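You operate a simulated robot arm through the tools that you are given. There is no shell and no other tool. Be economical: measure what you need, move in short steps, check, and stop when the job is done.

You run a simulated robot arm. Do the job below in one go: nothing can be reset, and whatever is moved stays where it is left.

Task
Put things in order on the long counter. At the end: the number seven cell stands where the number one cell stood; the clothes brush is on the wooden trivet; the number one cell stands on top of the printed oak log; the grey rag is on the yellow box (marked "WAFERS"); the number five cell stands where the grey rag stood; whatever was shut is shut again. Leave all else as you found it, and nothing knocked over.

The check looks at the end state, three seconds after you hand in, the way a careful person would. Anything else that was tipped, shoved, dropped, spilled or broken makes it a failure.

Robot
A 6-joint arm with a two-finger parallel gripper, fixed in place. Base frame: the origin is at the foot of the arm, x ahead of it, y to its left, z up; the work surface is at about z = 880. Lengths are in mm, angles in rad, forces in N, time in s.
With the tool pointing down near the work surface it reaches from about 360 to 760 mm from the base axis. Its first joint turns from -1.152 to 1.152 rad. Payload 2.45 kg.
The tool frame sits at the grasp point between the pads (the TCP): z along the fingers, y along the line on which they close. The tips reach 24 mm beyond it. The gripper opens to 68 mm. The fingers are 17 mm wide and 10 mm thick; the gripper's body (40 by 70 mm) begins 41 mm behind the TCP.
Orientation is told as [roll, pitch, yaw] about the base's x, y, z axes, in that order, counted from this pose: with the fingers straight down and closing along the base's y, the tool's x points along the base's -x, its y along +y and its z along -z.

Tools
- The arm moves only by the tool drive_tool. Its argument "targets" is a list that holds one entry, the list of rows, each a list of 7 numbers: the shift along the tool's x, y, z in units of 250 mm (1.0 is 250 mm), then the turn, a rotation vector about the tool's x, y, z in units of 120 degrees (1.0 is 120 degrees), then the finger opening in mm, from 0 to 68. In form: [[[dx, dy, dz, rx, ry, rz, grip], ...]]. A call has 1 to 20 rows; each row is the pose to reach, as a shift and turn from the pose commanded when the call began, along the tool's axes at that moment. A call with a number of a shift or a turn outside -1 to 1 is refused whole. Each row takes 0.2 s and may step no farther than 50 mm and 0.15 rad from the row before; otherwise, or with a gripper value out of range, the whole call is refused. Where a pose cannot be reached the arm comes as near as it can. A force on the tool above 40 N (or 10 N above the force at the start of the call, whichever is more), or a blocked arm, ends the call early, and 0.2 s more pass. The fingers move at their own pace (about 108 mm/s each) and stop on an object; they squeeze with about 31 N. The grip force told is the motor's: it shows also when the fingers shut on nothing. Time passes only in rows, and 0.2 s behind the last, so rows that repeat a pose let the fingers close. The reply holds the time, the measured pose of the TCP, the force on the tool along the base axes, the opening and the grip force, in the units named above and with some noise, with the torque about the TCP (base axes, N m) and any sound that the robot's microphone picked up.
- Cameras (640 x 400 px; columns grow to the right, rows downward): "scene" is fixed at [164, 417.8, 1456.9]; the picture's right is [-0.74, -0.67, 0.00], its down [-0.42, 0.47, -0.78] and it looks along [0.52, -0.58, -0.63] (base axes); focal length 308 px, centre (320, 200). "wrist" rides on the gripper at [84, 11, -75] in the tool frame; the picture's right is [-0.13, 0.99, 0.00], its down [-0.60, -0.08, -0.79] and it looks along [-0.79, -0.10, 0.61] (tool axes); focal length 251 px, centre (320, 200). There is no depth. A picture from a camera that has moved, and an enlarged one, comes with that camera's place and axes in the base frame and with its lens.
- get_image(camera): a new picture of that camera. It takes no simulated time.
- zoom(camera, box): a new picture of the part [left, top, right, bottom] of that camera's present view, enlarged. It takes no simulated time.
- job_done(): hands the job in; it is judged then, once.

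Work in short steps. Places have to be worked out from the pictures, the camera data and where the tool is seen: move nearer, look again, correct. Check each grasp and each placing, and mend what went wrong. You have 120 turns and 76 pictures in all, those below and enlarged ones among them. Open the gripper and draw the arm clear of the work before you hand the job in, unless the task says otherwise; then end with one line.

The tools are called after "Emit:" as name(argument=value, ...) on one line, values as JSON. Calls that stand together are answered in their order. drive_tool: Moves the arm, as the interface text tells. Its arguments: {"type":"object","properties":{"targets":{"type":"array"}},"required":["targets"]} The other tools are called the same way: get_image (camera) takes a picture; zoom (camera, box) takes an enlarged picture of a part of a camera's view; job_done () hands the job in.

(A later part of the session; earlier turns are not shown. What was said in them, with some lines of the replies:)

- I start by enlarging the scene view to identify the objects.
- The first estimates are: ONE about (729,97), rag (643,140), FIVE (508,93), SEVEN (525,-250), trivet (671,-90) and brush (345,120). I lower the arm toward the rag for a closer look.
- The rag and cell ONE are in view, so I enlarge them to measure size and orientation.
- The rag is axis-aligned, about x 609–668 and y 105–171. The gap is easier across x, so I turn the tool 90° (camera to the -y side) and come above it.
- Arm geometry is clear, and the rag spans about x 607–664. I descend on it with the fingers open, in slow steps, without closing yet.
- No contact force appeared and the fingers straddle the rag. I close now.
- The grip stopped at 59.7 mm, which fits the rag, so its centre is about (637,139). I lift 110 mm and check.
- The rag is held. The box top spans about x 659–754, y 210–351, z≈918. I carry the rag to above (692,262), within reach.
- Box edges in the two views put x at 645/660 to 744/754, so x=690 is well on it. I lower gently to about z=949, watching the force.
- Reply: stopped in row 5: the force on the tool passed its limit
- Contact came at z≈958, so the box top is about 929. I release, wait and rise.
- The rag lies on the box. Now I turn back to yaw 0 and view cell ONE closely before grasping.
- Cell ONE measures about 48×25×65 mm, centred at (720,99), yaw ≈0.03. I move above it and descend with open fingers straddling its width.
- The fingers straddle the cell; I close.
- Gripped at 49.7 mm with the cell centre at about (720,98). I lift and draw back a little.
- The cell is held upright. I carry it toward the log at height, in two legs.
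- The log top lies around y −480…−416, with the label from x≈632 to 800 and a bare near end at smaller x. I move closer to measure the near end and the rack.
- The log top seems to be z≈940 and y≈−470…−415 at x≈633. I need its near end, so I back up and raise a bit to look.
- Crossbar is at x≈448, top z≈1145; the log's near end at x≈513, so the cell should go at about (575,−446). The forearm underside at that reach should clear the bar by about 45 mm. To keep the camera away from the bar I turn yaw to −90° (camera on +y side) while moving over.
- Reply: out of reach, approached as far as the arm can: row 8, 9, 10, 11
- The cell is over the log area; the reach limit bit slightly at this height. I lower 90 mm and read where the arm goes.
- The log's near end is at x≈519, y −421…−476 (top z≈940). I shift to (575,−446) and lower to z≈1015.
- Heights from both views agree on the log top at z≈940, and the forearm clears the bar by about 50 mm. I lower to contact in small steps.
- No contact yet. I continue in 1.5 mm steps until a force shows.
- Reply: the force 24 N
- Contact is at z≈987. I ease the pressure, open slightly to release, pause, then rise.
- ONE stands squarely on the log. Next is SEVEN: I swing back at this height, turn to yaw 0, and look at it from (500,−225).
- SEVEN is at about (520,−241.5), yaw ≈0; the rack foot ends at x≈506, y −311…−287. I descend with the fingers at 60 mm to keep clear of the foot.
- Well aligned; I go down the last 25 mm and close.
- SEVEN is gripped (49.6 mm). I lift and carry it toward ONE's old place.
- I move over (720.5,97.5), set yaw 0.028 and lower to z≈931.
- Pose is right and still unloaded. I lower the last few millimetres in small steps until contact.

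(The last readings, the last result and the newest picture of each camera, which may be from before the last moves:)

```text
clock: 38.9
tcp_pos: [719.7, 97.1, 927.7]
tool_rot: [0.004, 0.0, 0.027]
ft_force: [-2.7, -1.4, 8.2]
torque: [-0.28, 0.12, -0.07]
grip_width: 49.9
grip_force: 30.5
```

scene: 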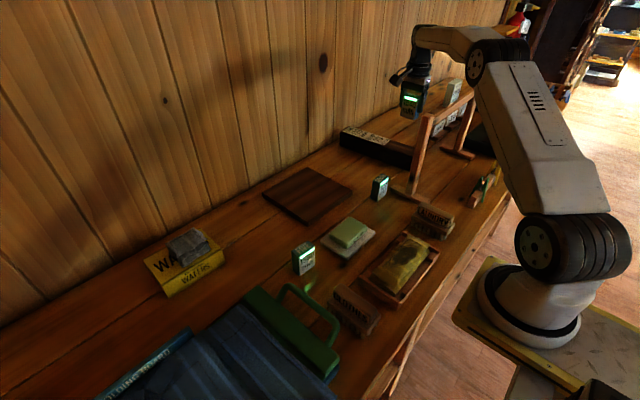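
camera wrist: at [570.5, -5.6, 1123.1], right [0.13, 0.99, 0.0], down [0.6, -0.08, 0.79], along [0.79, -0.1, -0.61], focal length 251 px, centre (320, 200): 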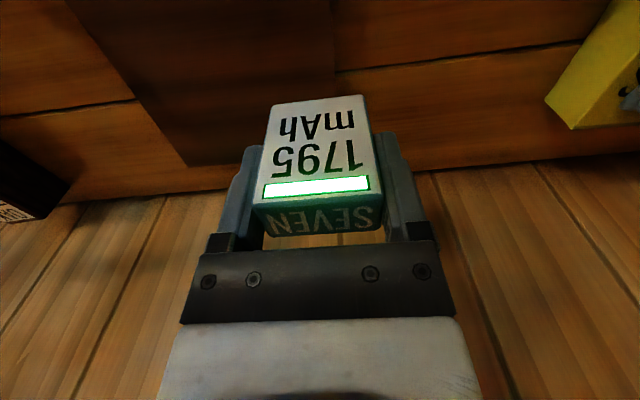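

Contact. I release and rise straight up, and look.

Emit:
drive_tool(targets=[[[0, 0, -0.003, 0, 0, 0, 30], [0, 0, -0.003, 0, 0, 0, 54], [0, 0, -0.003, 0, 0, 0, 64], [0, 0, -0.03, 0, 0, 0, 66], [0, 0, -0.14, 0, 0, 0, 66], [0, 0, -0.3, 0, 0, 0, 66], [0.16, 0, -0.4, 0, 0, 0, 66], [0.34, 0, -0.4, 0, 0, 0, 66]]])

Emit:
get_image(camera="wrist")

Emit:
get_image(camera="scene")

```text
clock: 40.7
tcp_pos: [634.6, 94.4, 1027.4]
tool_rot: [0.003, -0.001, 0.029]
ft_force: [0.2, 0.5, -0.4]
torque: [0.01, -0.01, 0.0]
grip_width: 66.1
grip_force: 0.0
```

```text
36 pictures are left
camera wrist: at [550.3, 100.7, 1103.0], right [0.1, 0.99, 0.0], down [0.61, -0.06, 0.79], along [0.79, -0.08, -0.61], focal length 251 px, centre (320, 200)
```

wrist: 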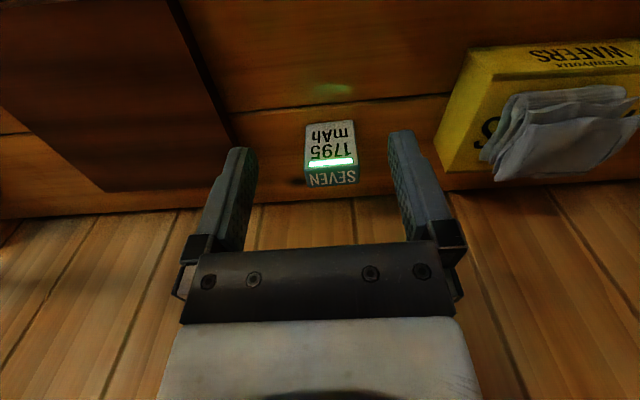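

```text
35 pictures are left
```

scene: 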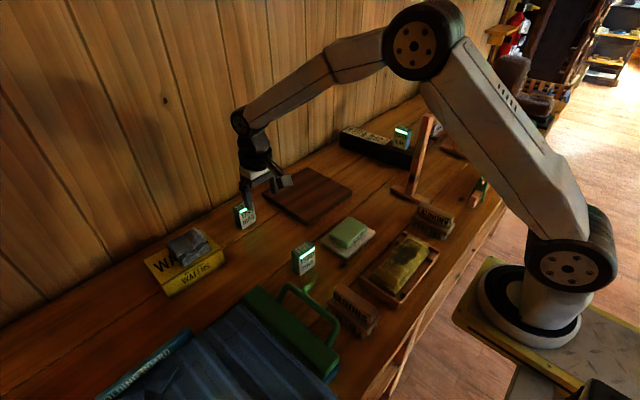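

SEVEN is placed. Next FIVE: I move back to view it and the nearby green case handle.

Emit:
drive_tool(targets=[[[0.17, 0, 0, 0, 0, 0.007, 66], [0.34, 0, 0, 0, 0, 0.0134, 66], [0.51, 0, 0, 0, 0, 0.0134, 66], [0.68, 0, -0.05, 0, 0, 0.0134, 66], [0.76, 0, -0.1, 0, 0, 0.0134, 66]]])

Emit:
get_image(camera="wrist")

```text
clock: 41.9
tcp_pos: [443.3, 87.4, 1051.6]
tool_rot: [0.002, 0.0, -0.001]
ft_force: [0.7, 0.9, 0.3]
torque: [0.02, 0.04, 0.02]
grip_width: 66.0
grip_force: 0.1
```

```text
34 pictures are left
camera wrist: at [358.7, 96.9, 1127.3], right [0.13, 0.99, 0.0], down [0.6, -0.08, 0.79], along [0.79, -0.1, -0.61], focal length 251 px, centre (320, 200)
```

wrist: 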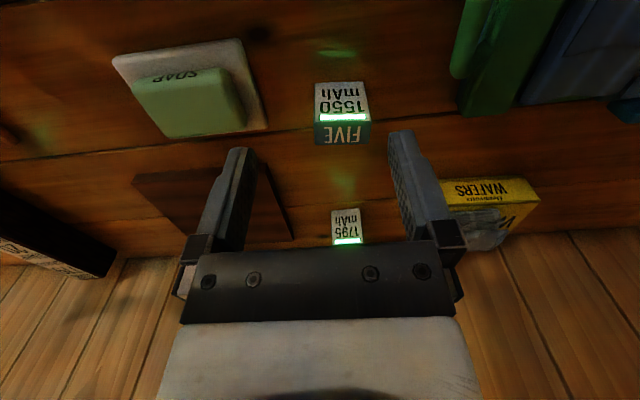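

Emit:
zoom(camera="wrist", box=[260, 60, 420, 160])

```text
4.00 times, centred on (340, 110) of wrist
camera zoom: at [358.7, 96.9, 1127.3], right [0.13, 0.99, 0.0], down [0.6, -0.08, 0.79], along [0.79, -0.1, -0.61], focal length 1006 px, centre (240, 560)
```

zoom: 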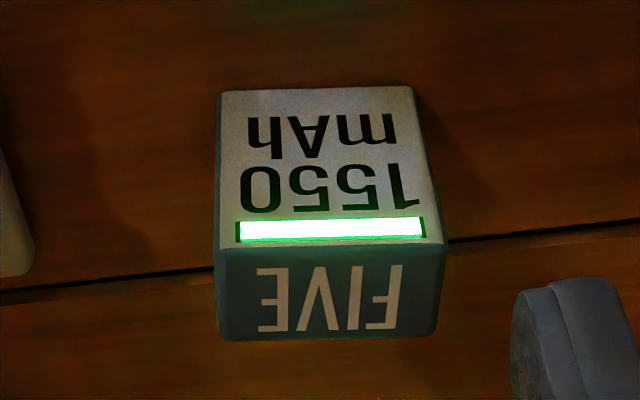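

FIVE is at about (501,99), yaw ≈ −0.1. I align and descend with 66 mm opening.

Emit:
drive_tool(targets=[[[-0.11, 0.023, 0, 0, 0, 0.024, 66], [-0.231, 0.046, 0.06, 0, 0, 0.048, 66], [-0.231, 0.046, 0.22, 0, 0, 0.048, 66], [-0.231, 0.046, 0.36, 0, 0, 0.048, 66], [-0.231, 0.046, 0.44, 0, 0, 0.048, 66], [-0.231, 0.046, 0.498, 0, 0, 0.048, 66]]])

Emit:
get_image(camera="wrist")

```text
clock: 43.3
tcp_pos: [505.3, 99.9, 926.2]
tool_rot: [0.003, 0.002, -0.101]
ft_force: [-0.1, 0.1, 0.5]
torque: [-0.04, -0.01, 0.04]
grip_width: 66.0
grip_force: 0.1
```

```text
32 pictures are left
camera wrist: at [420.3, 118.8, 1001.6], right [0.23, 0.97, 0.0], down [0.59, -0.14, 0.79], along [0.77, -0.18, -0.61], focal length 251 px, centre (320, 200)
```

wrist: 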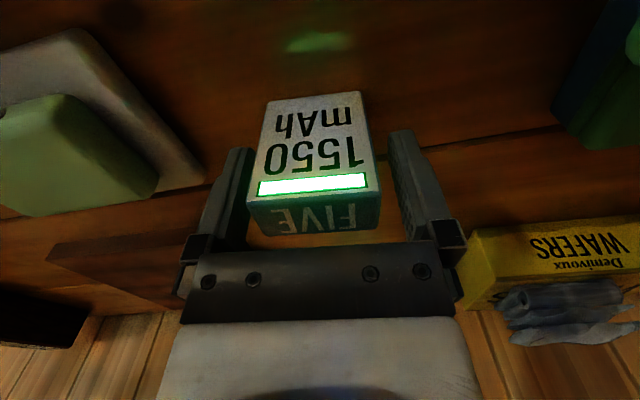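

Straddled correctly; I close.

Emit:
drive_tool(targets=[[[0, 0, 0, 0, 0, 0, 52], [0, 0, 0, 0, 0, 0, 40], [0, 0, 0, 0, 0, 0, 30], [0, 0, 0, 0, 0, 0, 30]]])

```text
clock: 44.3
tcp_pos: [502.3, 100.3, 927.9]
tool_rot: [0.004, 0.0, -0.101]
ft_force: [-0.3, -0.1, 0.0]
torque: [-0.02, -0.01, 0.02]
grip_width: 49.8
grip_force: 31.4
```

FIVE is gripped. I lift, carry it to the rag's old place (637,139), turn to yaw 0 and lower to just above the counter.

Emit:
drive_tool(targets=[[[0, 0, -0.1, 0, 0, 0, 30], [0, 0, -0.28, 0, 0, 0, 30], [-0.13, 0.05, -0.36, 0, 0, -0.012, 30], [-0.26, 0.104, -0.36, 0, 0, -0.024, 30], [-0.39, 0.156, -0.36, 0, 0, -0.036, 30], [-0.523, 0.208, -0.36, 0, 0, -0.048, 30], [-0.523, 0.208, -0.2, 0, 0, -0.048, 30], [-0.523, 0.208, -0.08, 0, 0, -0.048, 30], [-0.523, 0.208, -0.03, 0, 0, -0.048, 30], [-0.523, 0.208, -0.014, 0, 0, -0.048, 30]]])

Emit:
get_image(camera="wrist")

```text
clock: 46.5
tcp_pos: [637.0, 138.9, 928.6]
tool_rot: [0.004, -0.001, 0.001]
ft_force: [0.4, -0.1, -1.1]
torque: [-0.03, 0.0, 0.01]
grip_width: 49.7
grip_force: 31.0
```

```text
31 pictures are left
camera wrist: at [553.8, 147.5, 1005.1], right [0.13, 0.99, 0.0], down [0.6, -0.08, 0.79], along [0.79, -0.1, -0.61], focal length 251 px, centre (320, 200)
```

wrist: 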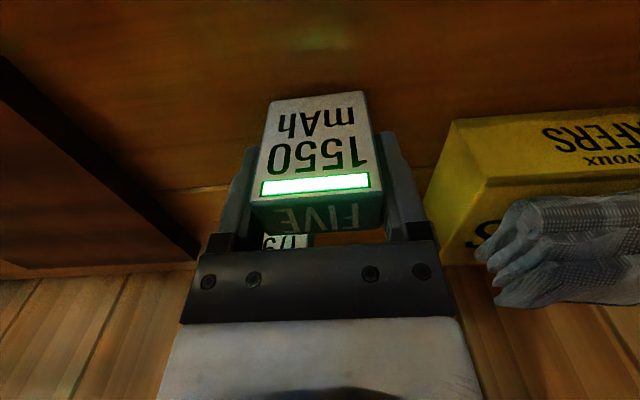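

Correct spot, still just unloaded. I lower to contact in 1 mm steps.

Emit:
drive_tool(targets=[[[0, 0, 0.004, 0, 0, 0, 30], [0, 0, 0.008, 0, 0, 0, 30], [0, 0, 0.012, 0, 0, 0, 30]]])

```text
clock: 47.3
tcp_pos: [638.2, 139.3, 927.3]
tool_rot: [0.004, 0.0, 0.0]
ft_force: [-0.6, -0.4, -0.6]
torque: [-0.01, -0.02, 0.0]
grip_width: 50.0
grip_force: 31.3
```

Emit:
drive_tool(targets=[[[0, 0, 0.004, 0, 0, 0, 30], [0, 0, 0.008, 0, 0, 0, 30]]])

```text
clock: 47.9
tcp_pos: [639.7, 139.0, 925.3]
tool_rot: [0.003, -0.005, -0.001]
ft_force: [-5.1, 1.1, 14.4]
torque: [-0.36, 0.31, -0.12]
grip_width: 49.6
grip_force: 31.2
```

Contact now. I ease off, release, and rise straight up.

Emit:
drive_tool(targets=[[[0, 0, -0.004, 0, 0, 0, 30], [0, 0, -0.004, 0, 0, 0, 54], [0, 0, -0.004, 0, 0, 0, 62], [0, 0, -0.03, 0, 0, 0, 62], [0, 0, -0.14, 0, 0, 0, 62], [0, 0, -0.3, 0, 0, 0, 62], [0.16, -0.1, -0.42, 0, 0, 0, 62], [0.34, -0.2, -0.42, 0, 0, 0, 62], [0.52, -0.2, -0.42, 0, 0, 0, 62]]])

Emit:
get_image(camera="wrist")

Emit:
zoom(camera="scene", box=[210, 180, 450, 360])

```text
refused: row 7 steps farther than a row can; nothing moved
```

```text
30 pictures are left
camera wrist: at [554.4, 148.2, 1001.5], right [0.13, 0.99, 0.0], down [0.6, -0.08, 0.79], along [0.79, -0.1, -0.61], focal length 251 px, centre (320, 200)
```

wrist: 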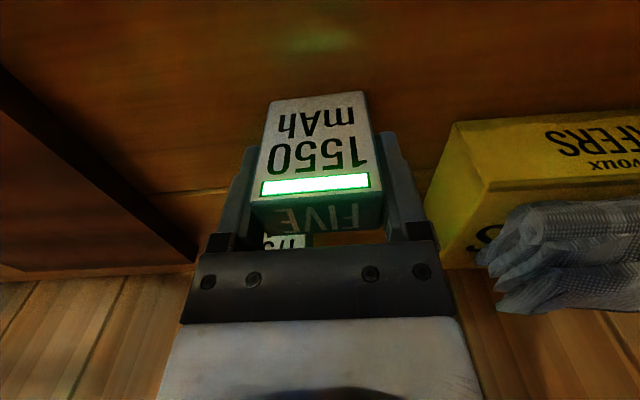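

```text
2.22 times, centred on (330, 270) of scene
camera zoom: at [163.6, 417.8, 1457.0], right [-0.74, -0.67, 0.0], down [-0.42, 0.47, -0.78], along [0.52, -0.58, -0.63], focal length 685 px, centre (298, 44)
```

zoom: 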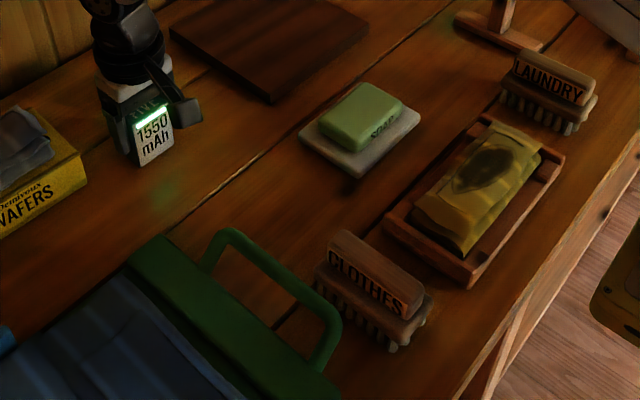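

That call was refused for a step too long; I repeat the release with shorter steps.

Emit:
drive_tool(targets=[[[0, 0, -0.004, 0, 0, 0, 30], [0, 0, -0.004, 0, 0, 0, 54], [0, 0, -0.004, 0, 0, 0, 62], [0, 0, -0.03, 0, 0, 0, 62], [0, 0, -0.14, 0, 0, 0, 62], [0, 0, -0.3, 0, 0, 0, 62], [0.1, -0.06, -0.42, 0, 0, 0, 62], [0.26, -0.1, -0.42, 0, 0, 0, 62], [0.42, -0.14, -0.46, 0, 0, 0, 62], [0.58, -0.18, -0.5, 0, 0, 0, 62], [0.74, -0.2, -0.54, 0, 0, 0, 62]]])

Emit:
get_image(camera="wrist")

Emit:
zoom(camera="scene", box=[130, 180, 370, 340])

```text
clock: 50.3
tcp_pos: [453.7, 87.1, 1061.8]
tool_rot: [0.003, 0.0, -0.001]
ft_force: [0.5, 0.0, 0.2]
torque: [-0.03, 0.01, -0.02]
grip_width: 62.1
grip_force: 0.1
```

```text
28 pictures are left
camera wrist: at [368.5, 95.9, 1137.1], right [0.13, 0.99, 0.0], down [0.6, -0.08, 0.79], along [0.79, -0.1, -0.61], focal length 251 px, centre (320, 200)
```

wrist: 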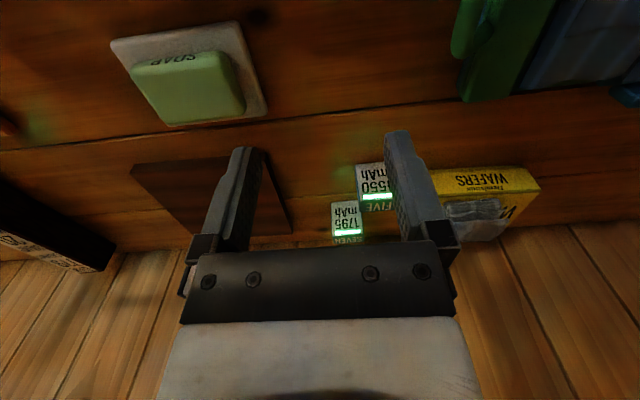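

```text
2.50 times, centred on (250, 260) of scene
camera zoom: at [164.0, 417.8, 1456.9], right [-0.74, -0.67, 0.0], down [-0.42, 0.47, -0.78], along [0.52, -0.58, -0.63], focal length 771 px, centre (495, 50)
```

zoom: 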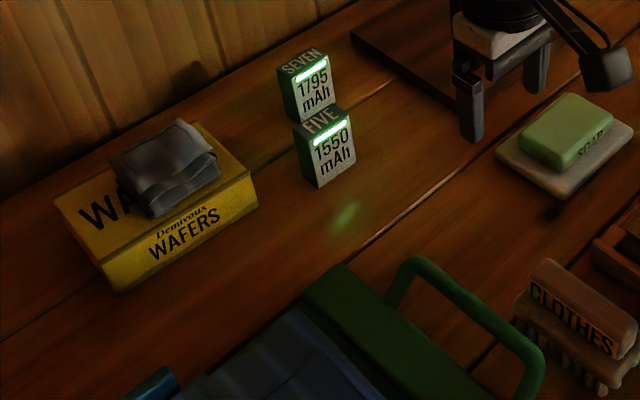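

FIVE stands where the rag was. Now the brush, at about (345,114), long axis near x. I move in over it for a close view.

Emit:
drive_tool(targets=[[[0.11, 0.024, 0.06, 0, 0, 0, 62], [0.22, 0.048, 0.14, 0, 0, 0, 62], [0.336, 0.072, 0.208, 0, 0, 0, 62]]])

Emit:
get_image(camera="wrist")

Emit:
zoom(camera="scene", box=[290, 240, 430, 350])

```text
clock: 51.1
tcp_pos: [369.2, 107.0, 1009.3]
tool_rot: [0.004, 0.0, 0.0]
ft_force: [-0.2, 0.0, 0.1]
torque: [0.04, -0.03, -0.03]
grip_width: 62.0
grip_force: 0.2
```

```text
26 pictures are left
camera wrist: at [285.0, 115.6, 1084.3], right [0.13, 0.99, 0.0], down [0.6, -0.08, 0.79], along [0.79, -0.1, -0.61], focal length 251 px, centre (320, 200)
```

wrist: 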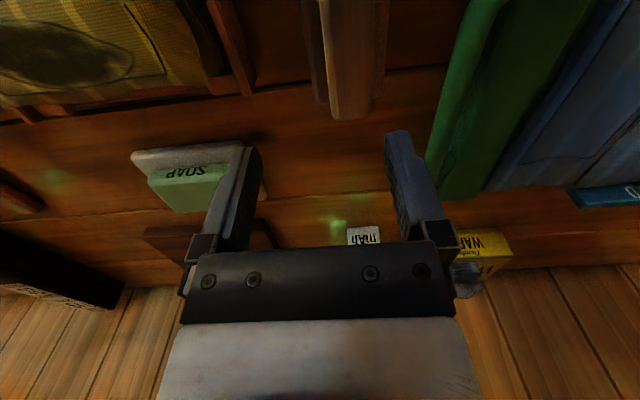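

```text
3.64 times, centred on (360, 295) of scene
camera zoom: at [164.0, 417.8, 1456.9], right [-0.74, -0.67, 0.0], down [-0.42, 0.47, -0.78], along [0.52, -0.58, -0.63], focal length 1121 px, centre (174, -146)
```

zoom: 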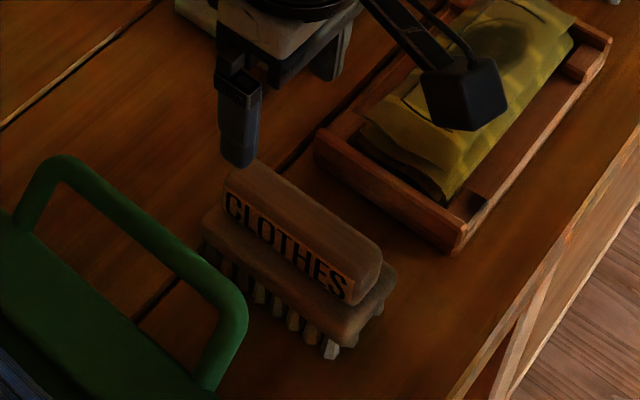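

The brush handle looks ~23 mm wide, ~83 long, top z≈935. I enlarge the wrist view to fix its lateral place.

Emit:
zoom(camera="wrist", box=[260, 0, 460, 140])

```text
2.86 times, centred on (360, 70) of wrist
camera zoom: at [285.0, 115.6, 1084.3], right [0.13, 0.99, 0.0], down [0.6, -0.08, 0.79], along [0.79, -0.1, -0.61], focal length 718 px, centre (206, 571)
```

zoom: 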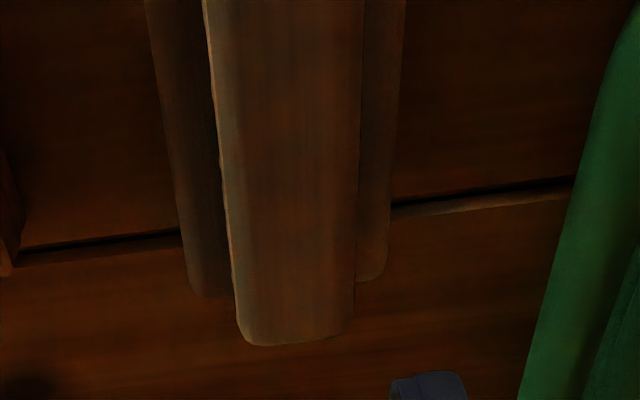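

Brush handle: y 111–137 (centre 124), x about 302–388, yaw ≈0, with the board top near z 905. I descend to TCP (358,123.5,936) with 46 mm opening.

Emit:
drive_tool(targets=[[[0.045, 0.066, 0.04, 0, 0, 0, 46], [0.045, 0.066, 0.14, 0, 0, 0, 46], [0.045, 0.066, 0.22, 0, 0, 0, 46], [0.045, 0.066, 0.26, 0, 0, 0, 46], [0.045, 0.066, 0.293, 0, 0, 0, 46]]])

Emit:
get_image(camera="wrist")

Emit:
zoom(camera="scene", box=[290, 240, 430, 350])

```text
clock: 52.2
tcp_pos: [358.1, 122.9, 942.4]
tool_rot: [0.006, -0.001, 0.0]
ft_force: [-6.9, -0.1, 24.0]
torque: [0.59, 0.22, 0.18]
grip_width: 45.9
grip_force: 0.0
stopped in row 5: the force on the tool passed its limit (the readings are from after the stop); the commanded pose is now the measured one
```

```text
23 pictures are left
camera wrist: at [273.6, 131.9, 1016.8], right [0.13, 0.99, 0.0], down [0.6, -0.08, 0.79], along [0.79, -0.1, -0.61], focal length 251 px, centre (320, 200)
```

wrist: 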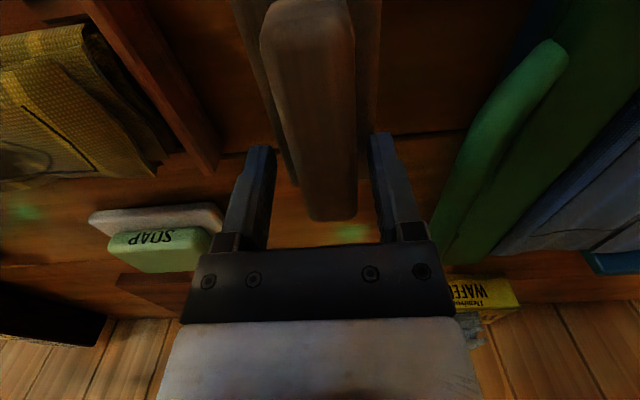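

```text
3.64 times, centred on (360, 295) of scene
camera zoom: at [163.5, 417.7, 1457.0], right [-0.74, -0.67, 0.0], down [-0.42, 0.47, -0.78], along [0.52, -0.58, -0.63], focal length 1121 px, centre (174, -146)
```

zoom: 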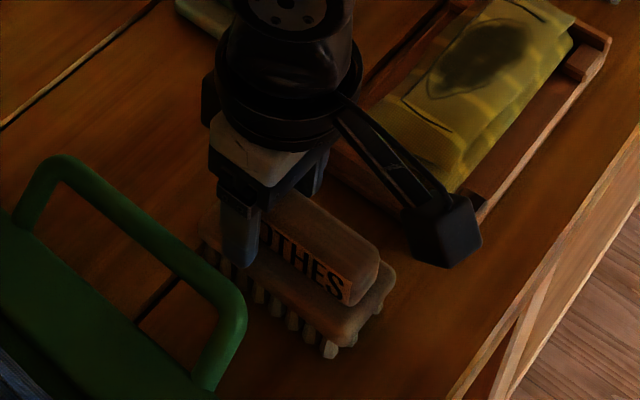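

The tips touched the brush's board (top at z≈917). I rise 4 mm and then close on the handle.

Emit:
drive_tool(targets=[[[0, 0, -0.016, 0, 0, 0, 46], [0, 0, -0.016, 0, 0, 0, 30], [0, 0, -0.016, 0, 0, 0, 15], [0, 0, -0.016, 0, 0, 0, 10], [0, 0, -0.016, 0, 0, 0, 10]]])

```text
clock: 53.5
tcp_pos: [359.5, 122.2, 944.3]
tool_rot: [0.005, -0.002, 0.0]
ft_force: [-0.1, -0.2, 0.6]
torque: [0.02, -0.04, 0.03]
grip_width: 25.7
grip_force: 30.9
```

Gripped at 25.7 mm. I lift it first and check that it hangs level.

Emit:
drive_tool(targets=[[[0, 0, -0.06, 0, 0, 0, 10], [0, 0, -0.2, 0, 0, 0, 10], [0, 0, -0.36, 0, 0, 0, 10], [0, 0, -0.5, 0, 0, 0, 10]]])

Emit:
zoom(camera="scene", box=[270, 170, 450, 340])

```text
clock: 54.5
tcp_pos: [359.2, 121.6, 1068.4]
tool_rot: [0.003, -0.002, 0.0]
ft_force: [-0.2, 0.6, -1.6]
torque: [0.03, -0.03, 0.01]
grip_width: 25.7
grip_force: 30.6
```

```text
2.35 times, centred on (360, 255) of scene
camera zoom: at [164.0, 417.8, 1456.9], right [-0.74, -0.67, 0.0], down [-0.42, 0.47, -0.78], along [0.52, -0.58, -0.63], focal length 726 px, centre (226, 71)
```

zoom: 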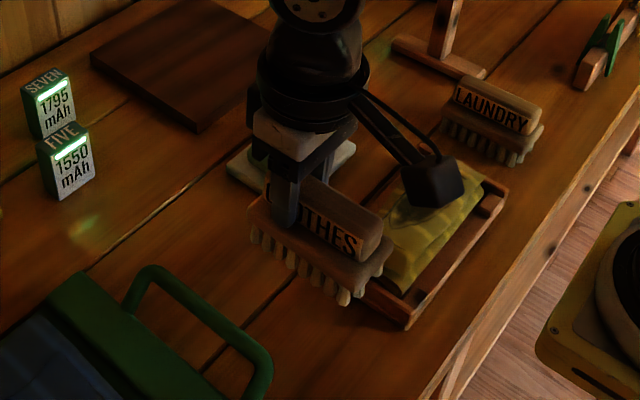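

The brush hangs level. I carry it toward the trivet.

Emit:
drive_tool(targets=[[[-0.15, -0.1, 0, 0, 0, 0, 10], [-0.3, -0.2, 0, 0, 0, 0, 10], [-0.45, -0.3, 0, 0, 0, 0, 10], [-0.6, -0.4, 0, 0, 0, 0, 10], [-0.75, -0.5, 0, 0, 0, 0, 10], [-0.9, -0.6, 0, 0, 0, 0, 10]]])

Emit:
get_image(camera="wrist")

```text
clock: 55.9
tcp_pos: [587.6, -29.5, 1070.6]
tool_rot: [0.005, -0.001, 0.001]
ft_force: [0.3, 0.0, -1.2]
torque: [-0.01, 0.02, -0.01]
grip_width: 25.5
grip_force: 30.6
```

```text
20 pictures are left
camera wrist: at [502.5, -20.2, 1146.2], right [0.13, 0.99, 0.0], down [0.6, -0.08, 0.79], along [0.79, -0.1, -0.61], focal length 251 px, centre (320, 200)
```

wrist: 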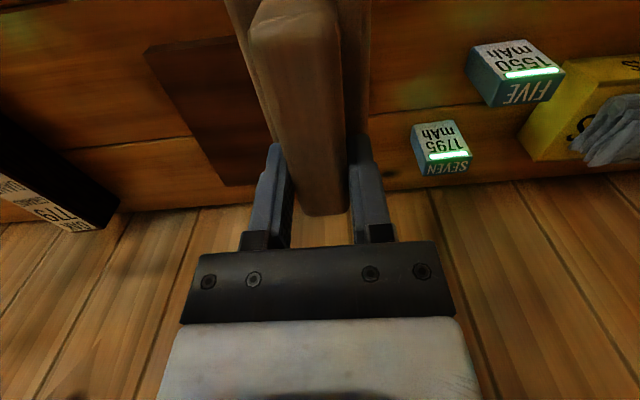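

Trivet spans about x 580–773, y −197…−6, centre (676,−100). I move so the brush centre is there (TCP 690,−100) and lower to z≈985.

Emit:
drive_tool(targets=[[[-0.14, -0.094, 0, 0, 0, 0, 10], [-0.28, -0.188, 0, 0, 0, 0, 10], [-0.41, -0.282, 0, 0, 0, 0, 10], [-0.41, -0.282, 0.15, 0, 0, 0, 10], [-0.41, -0.282, 0.28, 0, 0, 0, 10], [-0.41, -0.282, 0.342, 0, 0, 0, 10]]])

Emit:
zoom(camera="scene", box=[230, 120, 390, 250])

```text
clock: 57.2
tcp_pos: [686.4, -98.0, 984.5]
tool_rot: [0.004, 0.0, 0.0]
ft_force: [0.4, 0.0, -0.5]
torque: [0.0, -0.02, -0.02]
grip_width: 25.3
grip_force: 30.9
```

```text
3.08 times, centred on (310, 185) of scene
camera zoom: at [164.0, 417.8, 1456.9], right [-0.74, -0.67, 0.0], down [-0.42, 0.47, -0.78], along [0.52, -0.58, -0.63], focal length 949 px, centre (351, 246)
```

zoom: 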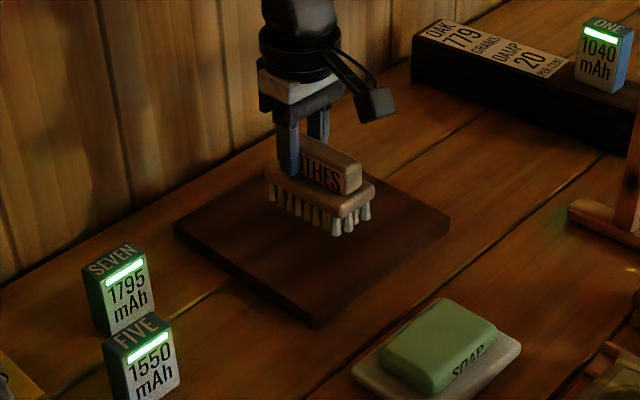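

The brush hovers over the trivet's middle. I lower in small steps to contact.

Emit:
drive_tool(targets=[[[0, 0, 0.03, 0, 0, 0, 10], [0, 0, 0.05, 0, 0, 0, 10], [0, 0, 0.065, 0, 0, 0, 10], [0, 0, 0.075, 0, 0, 0, 10], [0, 0, 0.083, 0, 0, 0, 10]]])

```text
clock: 58.5
tcp_pos: [687.4, -98.0, 963.4]
tool_rot: [0.006, -0.001, 0.0]
ft_force: [0.2, -0.2, -0.4]
torque: [-0.01, -0.05, 0.03]
grip_width: 25.6
grip_force: 31.3
```

Emit:
drive_tool(targets=[[[0, 0, 0.006, 0, 0, 0, 10], [0, 0, 0.012, 0, 0, 0, 10], [0, 0, 0.018, 0, 0, 0, 10]]])

```text
clock: 59.2
tcp_pos: [687.1, -97.7, 961.9]
tool_rot: [0.004, -0.008, 0.0]
ft_force: [-6.9, -2.3, 25.4]
torque: [-0.16, 0.09, -0.05]
grip_width: 25.9
grip_force: 30.9
```

Contact at z≈962. I ease off, open to 44 mm and rise.

Emit:
drive_tool(targets=[[[0, 0, -0.01, 0, 0, 0, 10], [0, 0, -0.01, 0, 0, 0, 30], [0, 0, -0.01, 0, 0, 0, 44], [0, 0, -0.04, 0, 0, 0, 44], [0, 0, -0.16, 0, 0, 0, 44], [0, 0, -0.32, 0, 0, 0, 44], [0, 0, -0.48, 0, 0, 0, 60], [0.12, 0.06, -0.6, 0, 0, 0, 68], [0.28, 0.12, -0.66, 0, 0, 0, 68], [0.44, 0.18, -0.72, 0, 0, 0, 68]]])

Emit:
get_image(camera="scene")

Emit:
get_image(camera="wrist")

```text
clock: 61.5
tcp_pos: [575.8, -53.5, 1138.5]
tool_rot: [0.006, -0.001, 0.0]
ft_force: [0.5, 1.2, -0.3]
torque: [0.0, 0.02, -0.01]
grip_width: 67.9
grip_force: 0.0
```

```text
18 pictures are left
```

scene: 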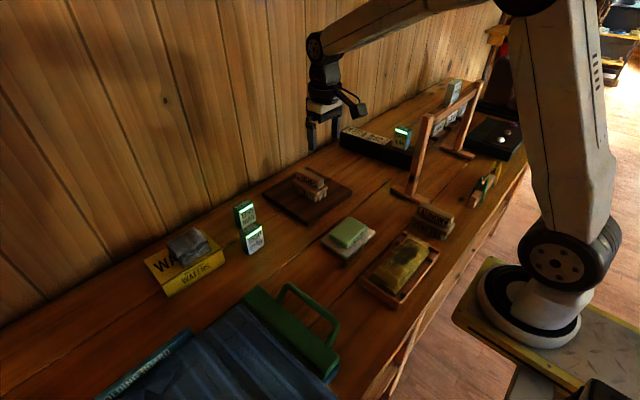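

```text
17 pictures are left
camera wrist: at [490.5, -44.4, 1214.4], right [0.13, 0.99, 0.0], down [0.6, -0.08, 0.79], along [0.79, -0.1, -0.61], focal length 251 px, centre (320, 200)
```

wrist: 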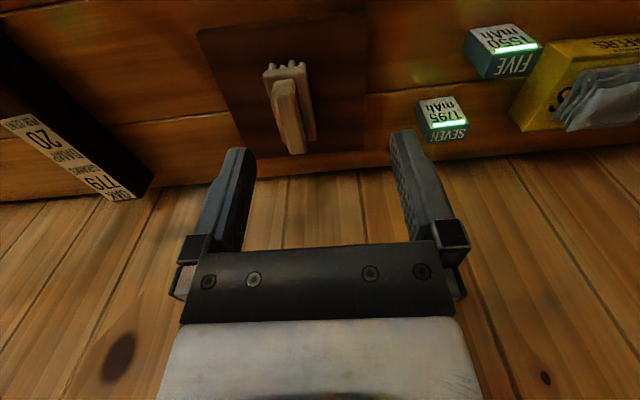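

Everything seems in place; one enlarged check of the brush, the rag and the cells before handing in.

Emit:
zoom(camera="scene", box=[130, 150, 370, 310])

Emit:
zoom(camera="scene", box=[320, 70, 560, 230])

```text
2.50 times, centred on (250, 230) of scene
camera zoom: at [164.0, 417.8, 1456.9], right [-0.74, -0.67, 0.0], down [-0.42, 0.47, -0.78], along [0.52, -0.58, -0.63], focal length 771 px, centre (495, 125)
```

zoom: 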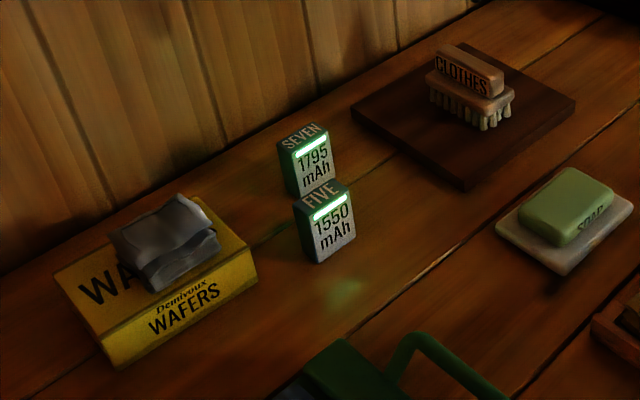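

```text
2.50 times, centred on (440, 150) of scene
camera zoom: at [164.0, 417.8, 1456.9], right [-0.74, -0.67, 0.0], down [-0.42, 0.47, -0.78], along [0.52, -0.58, -0.63], focal length 771 px, centre (20, 325)
```

zoom: 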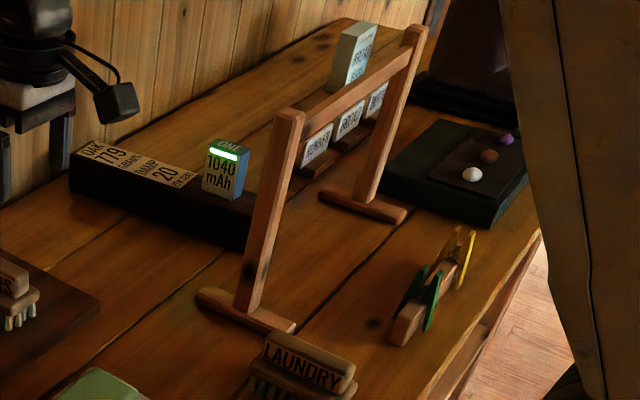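

All items are in their places, nothing is disturbed, the gripper is open and the arm is clear. I hand in.

Emit:
job_done()

```text
The job is handed in.
```

The job is handed in: all five items are where you asked, nothing was tipped or knocked over, and nothing shut had to be opened.
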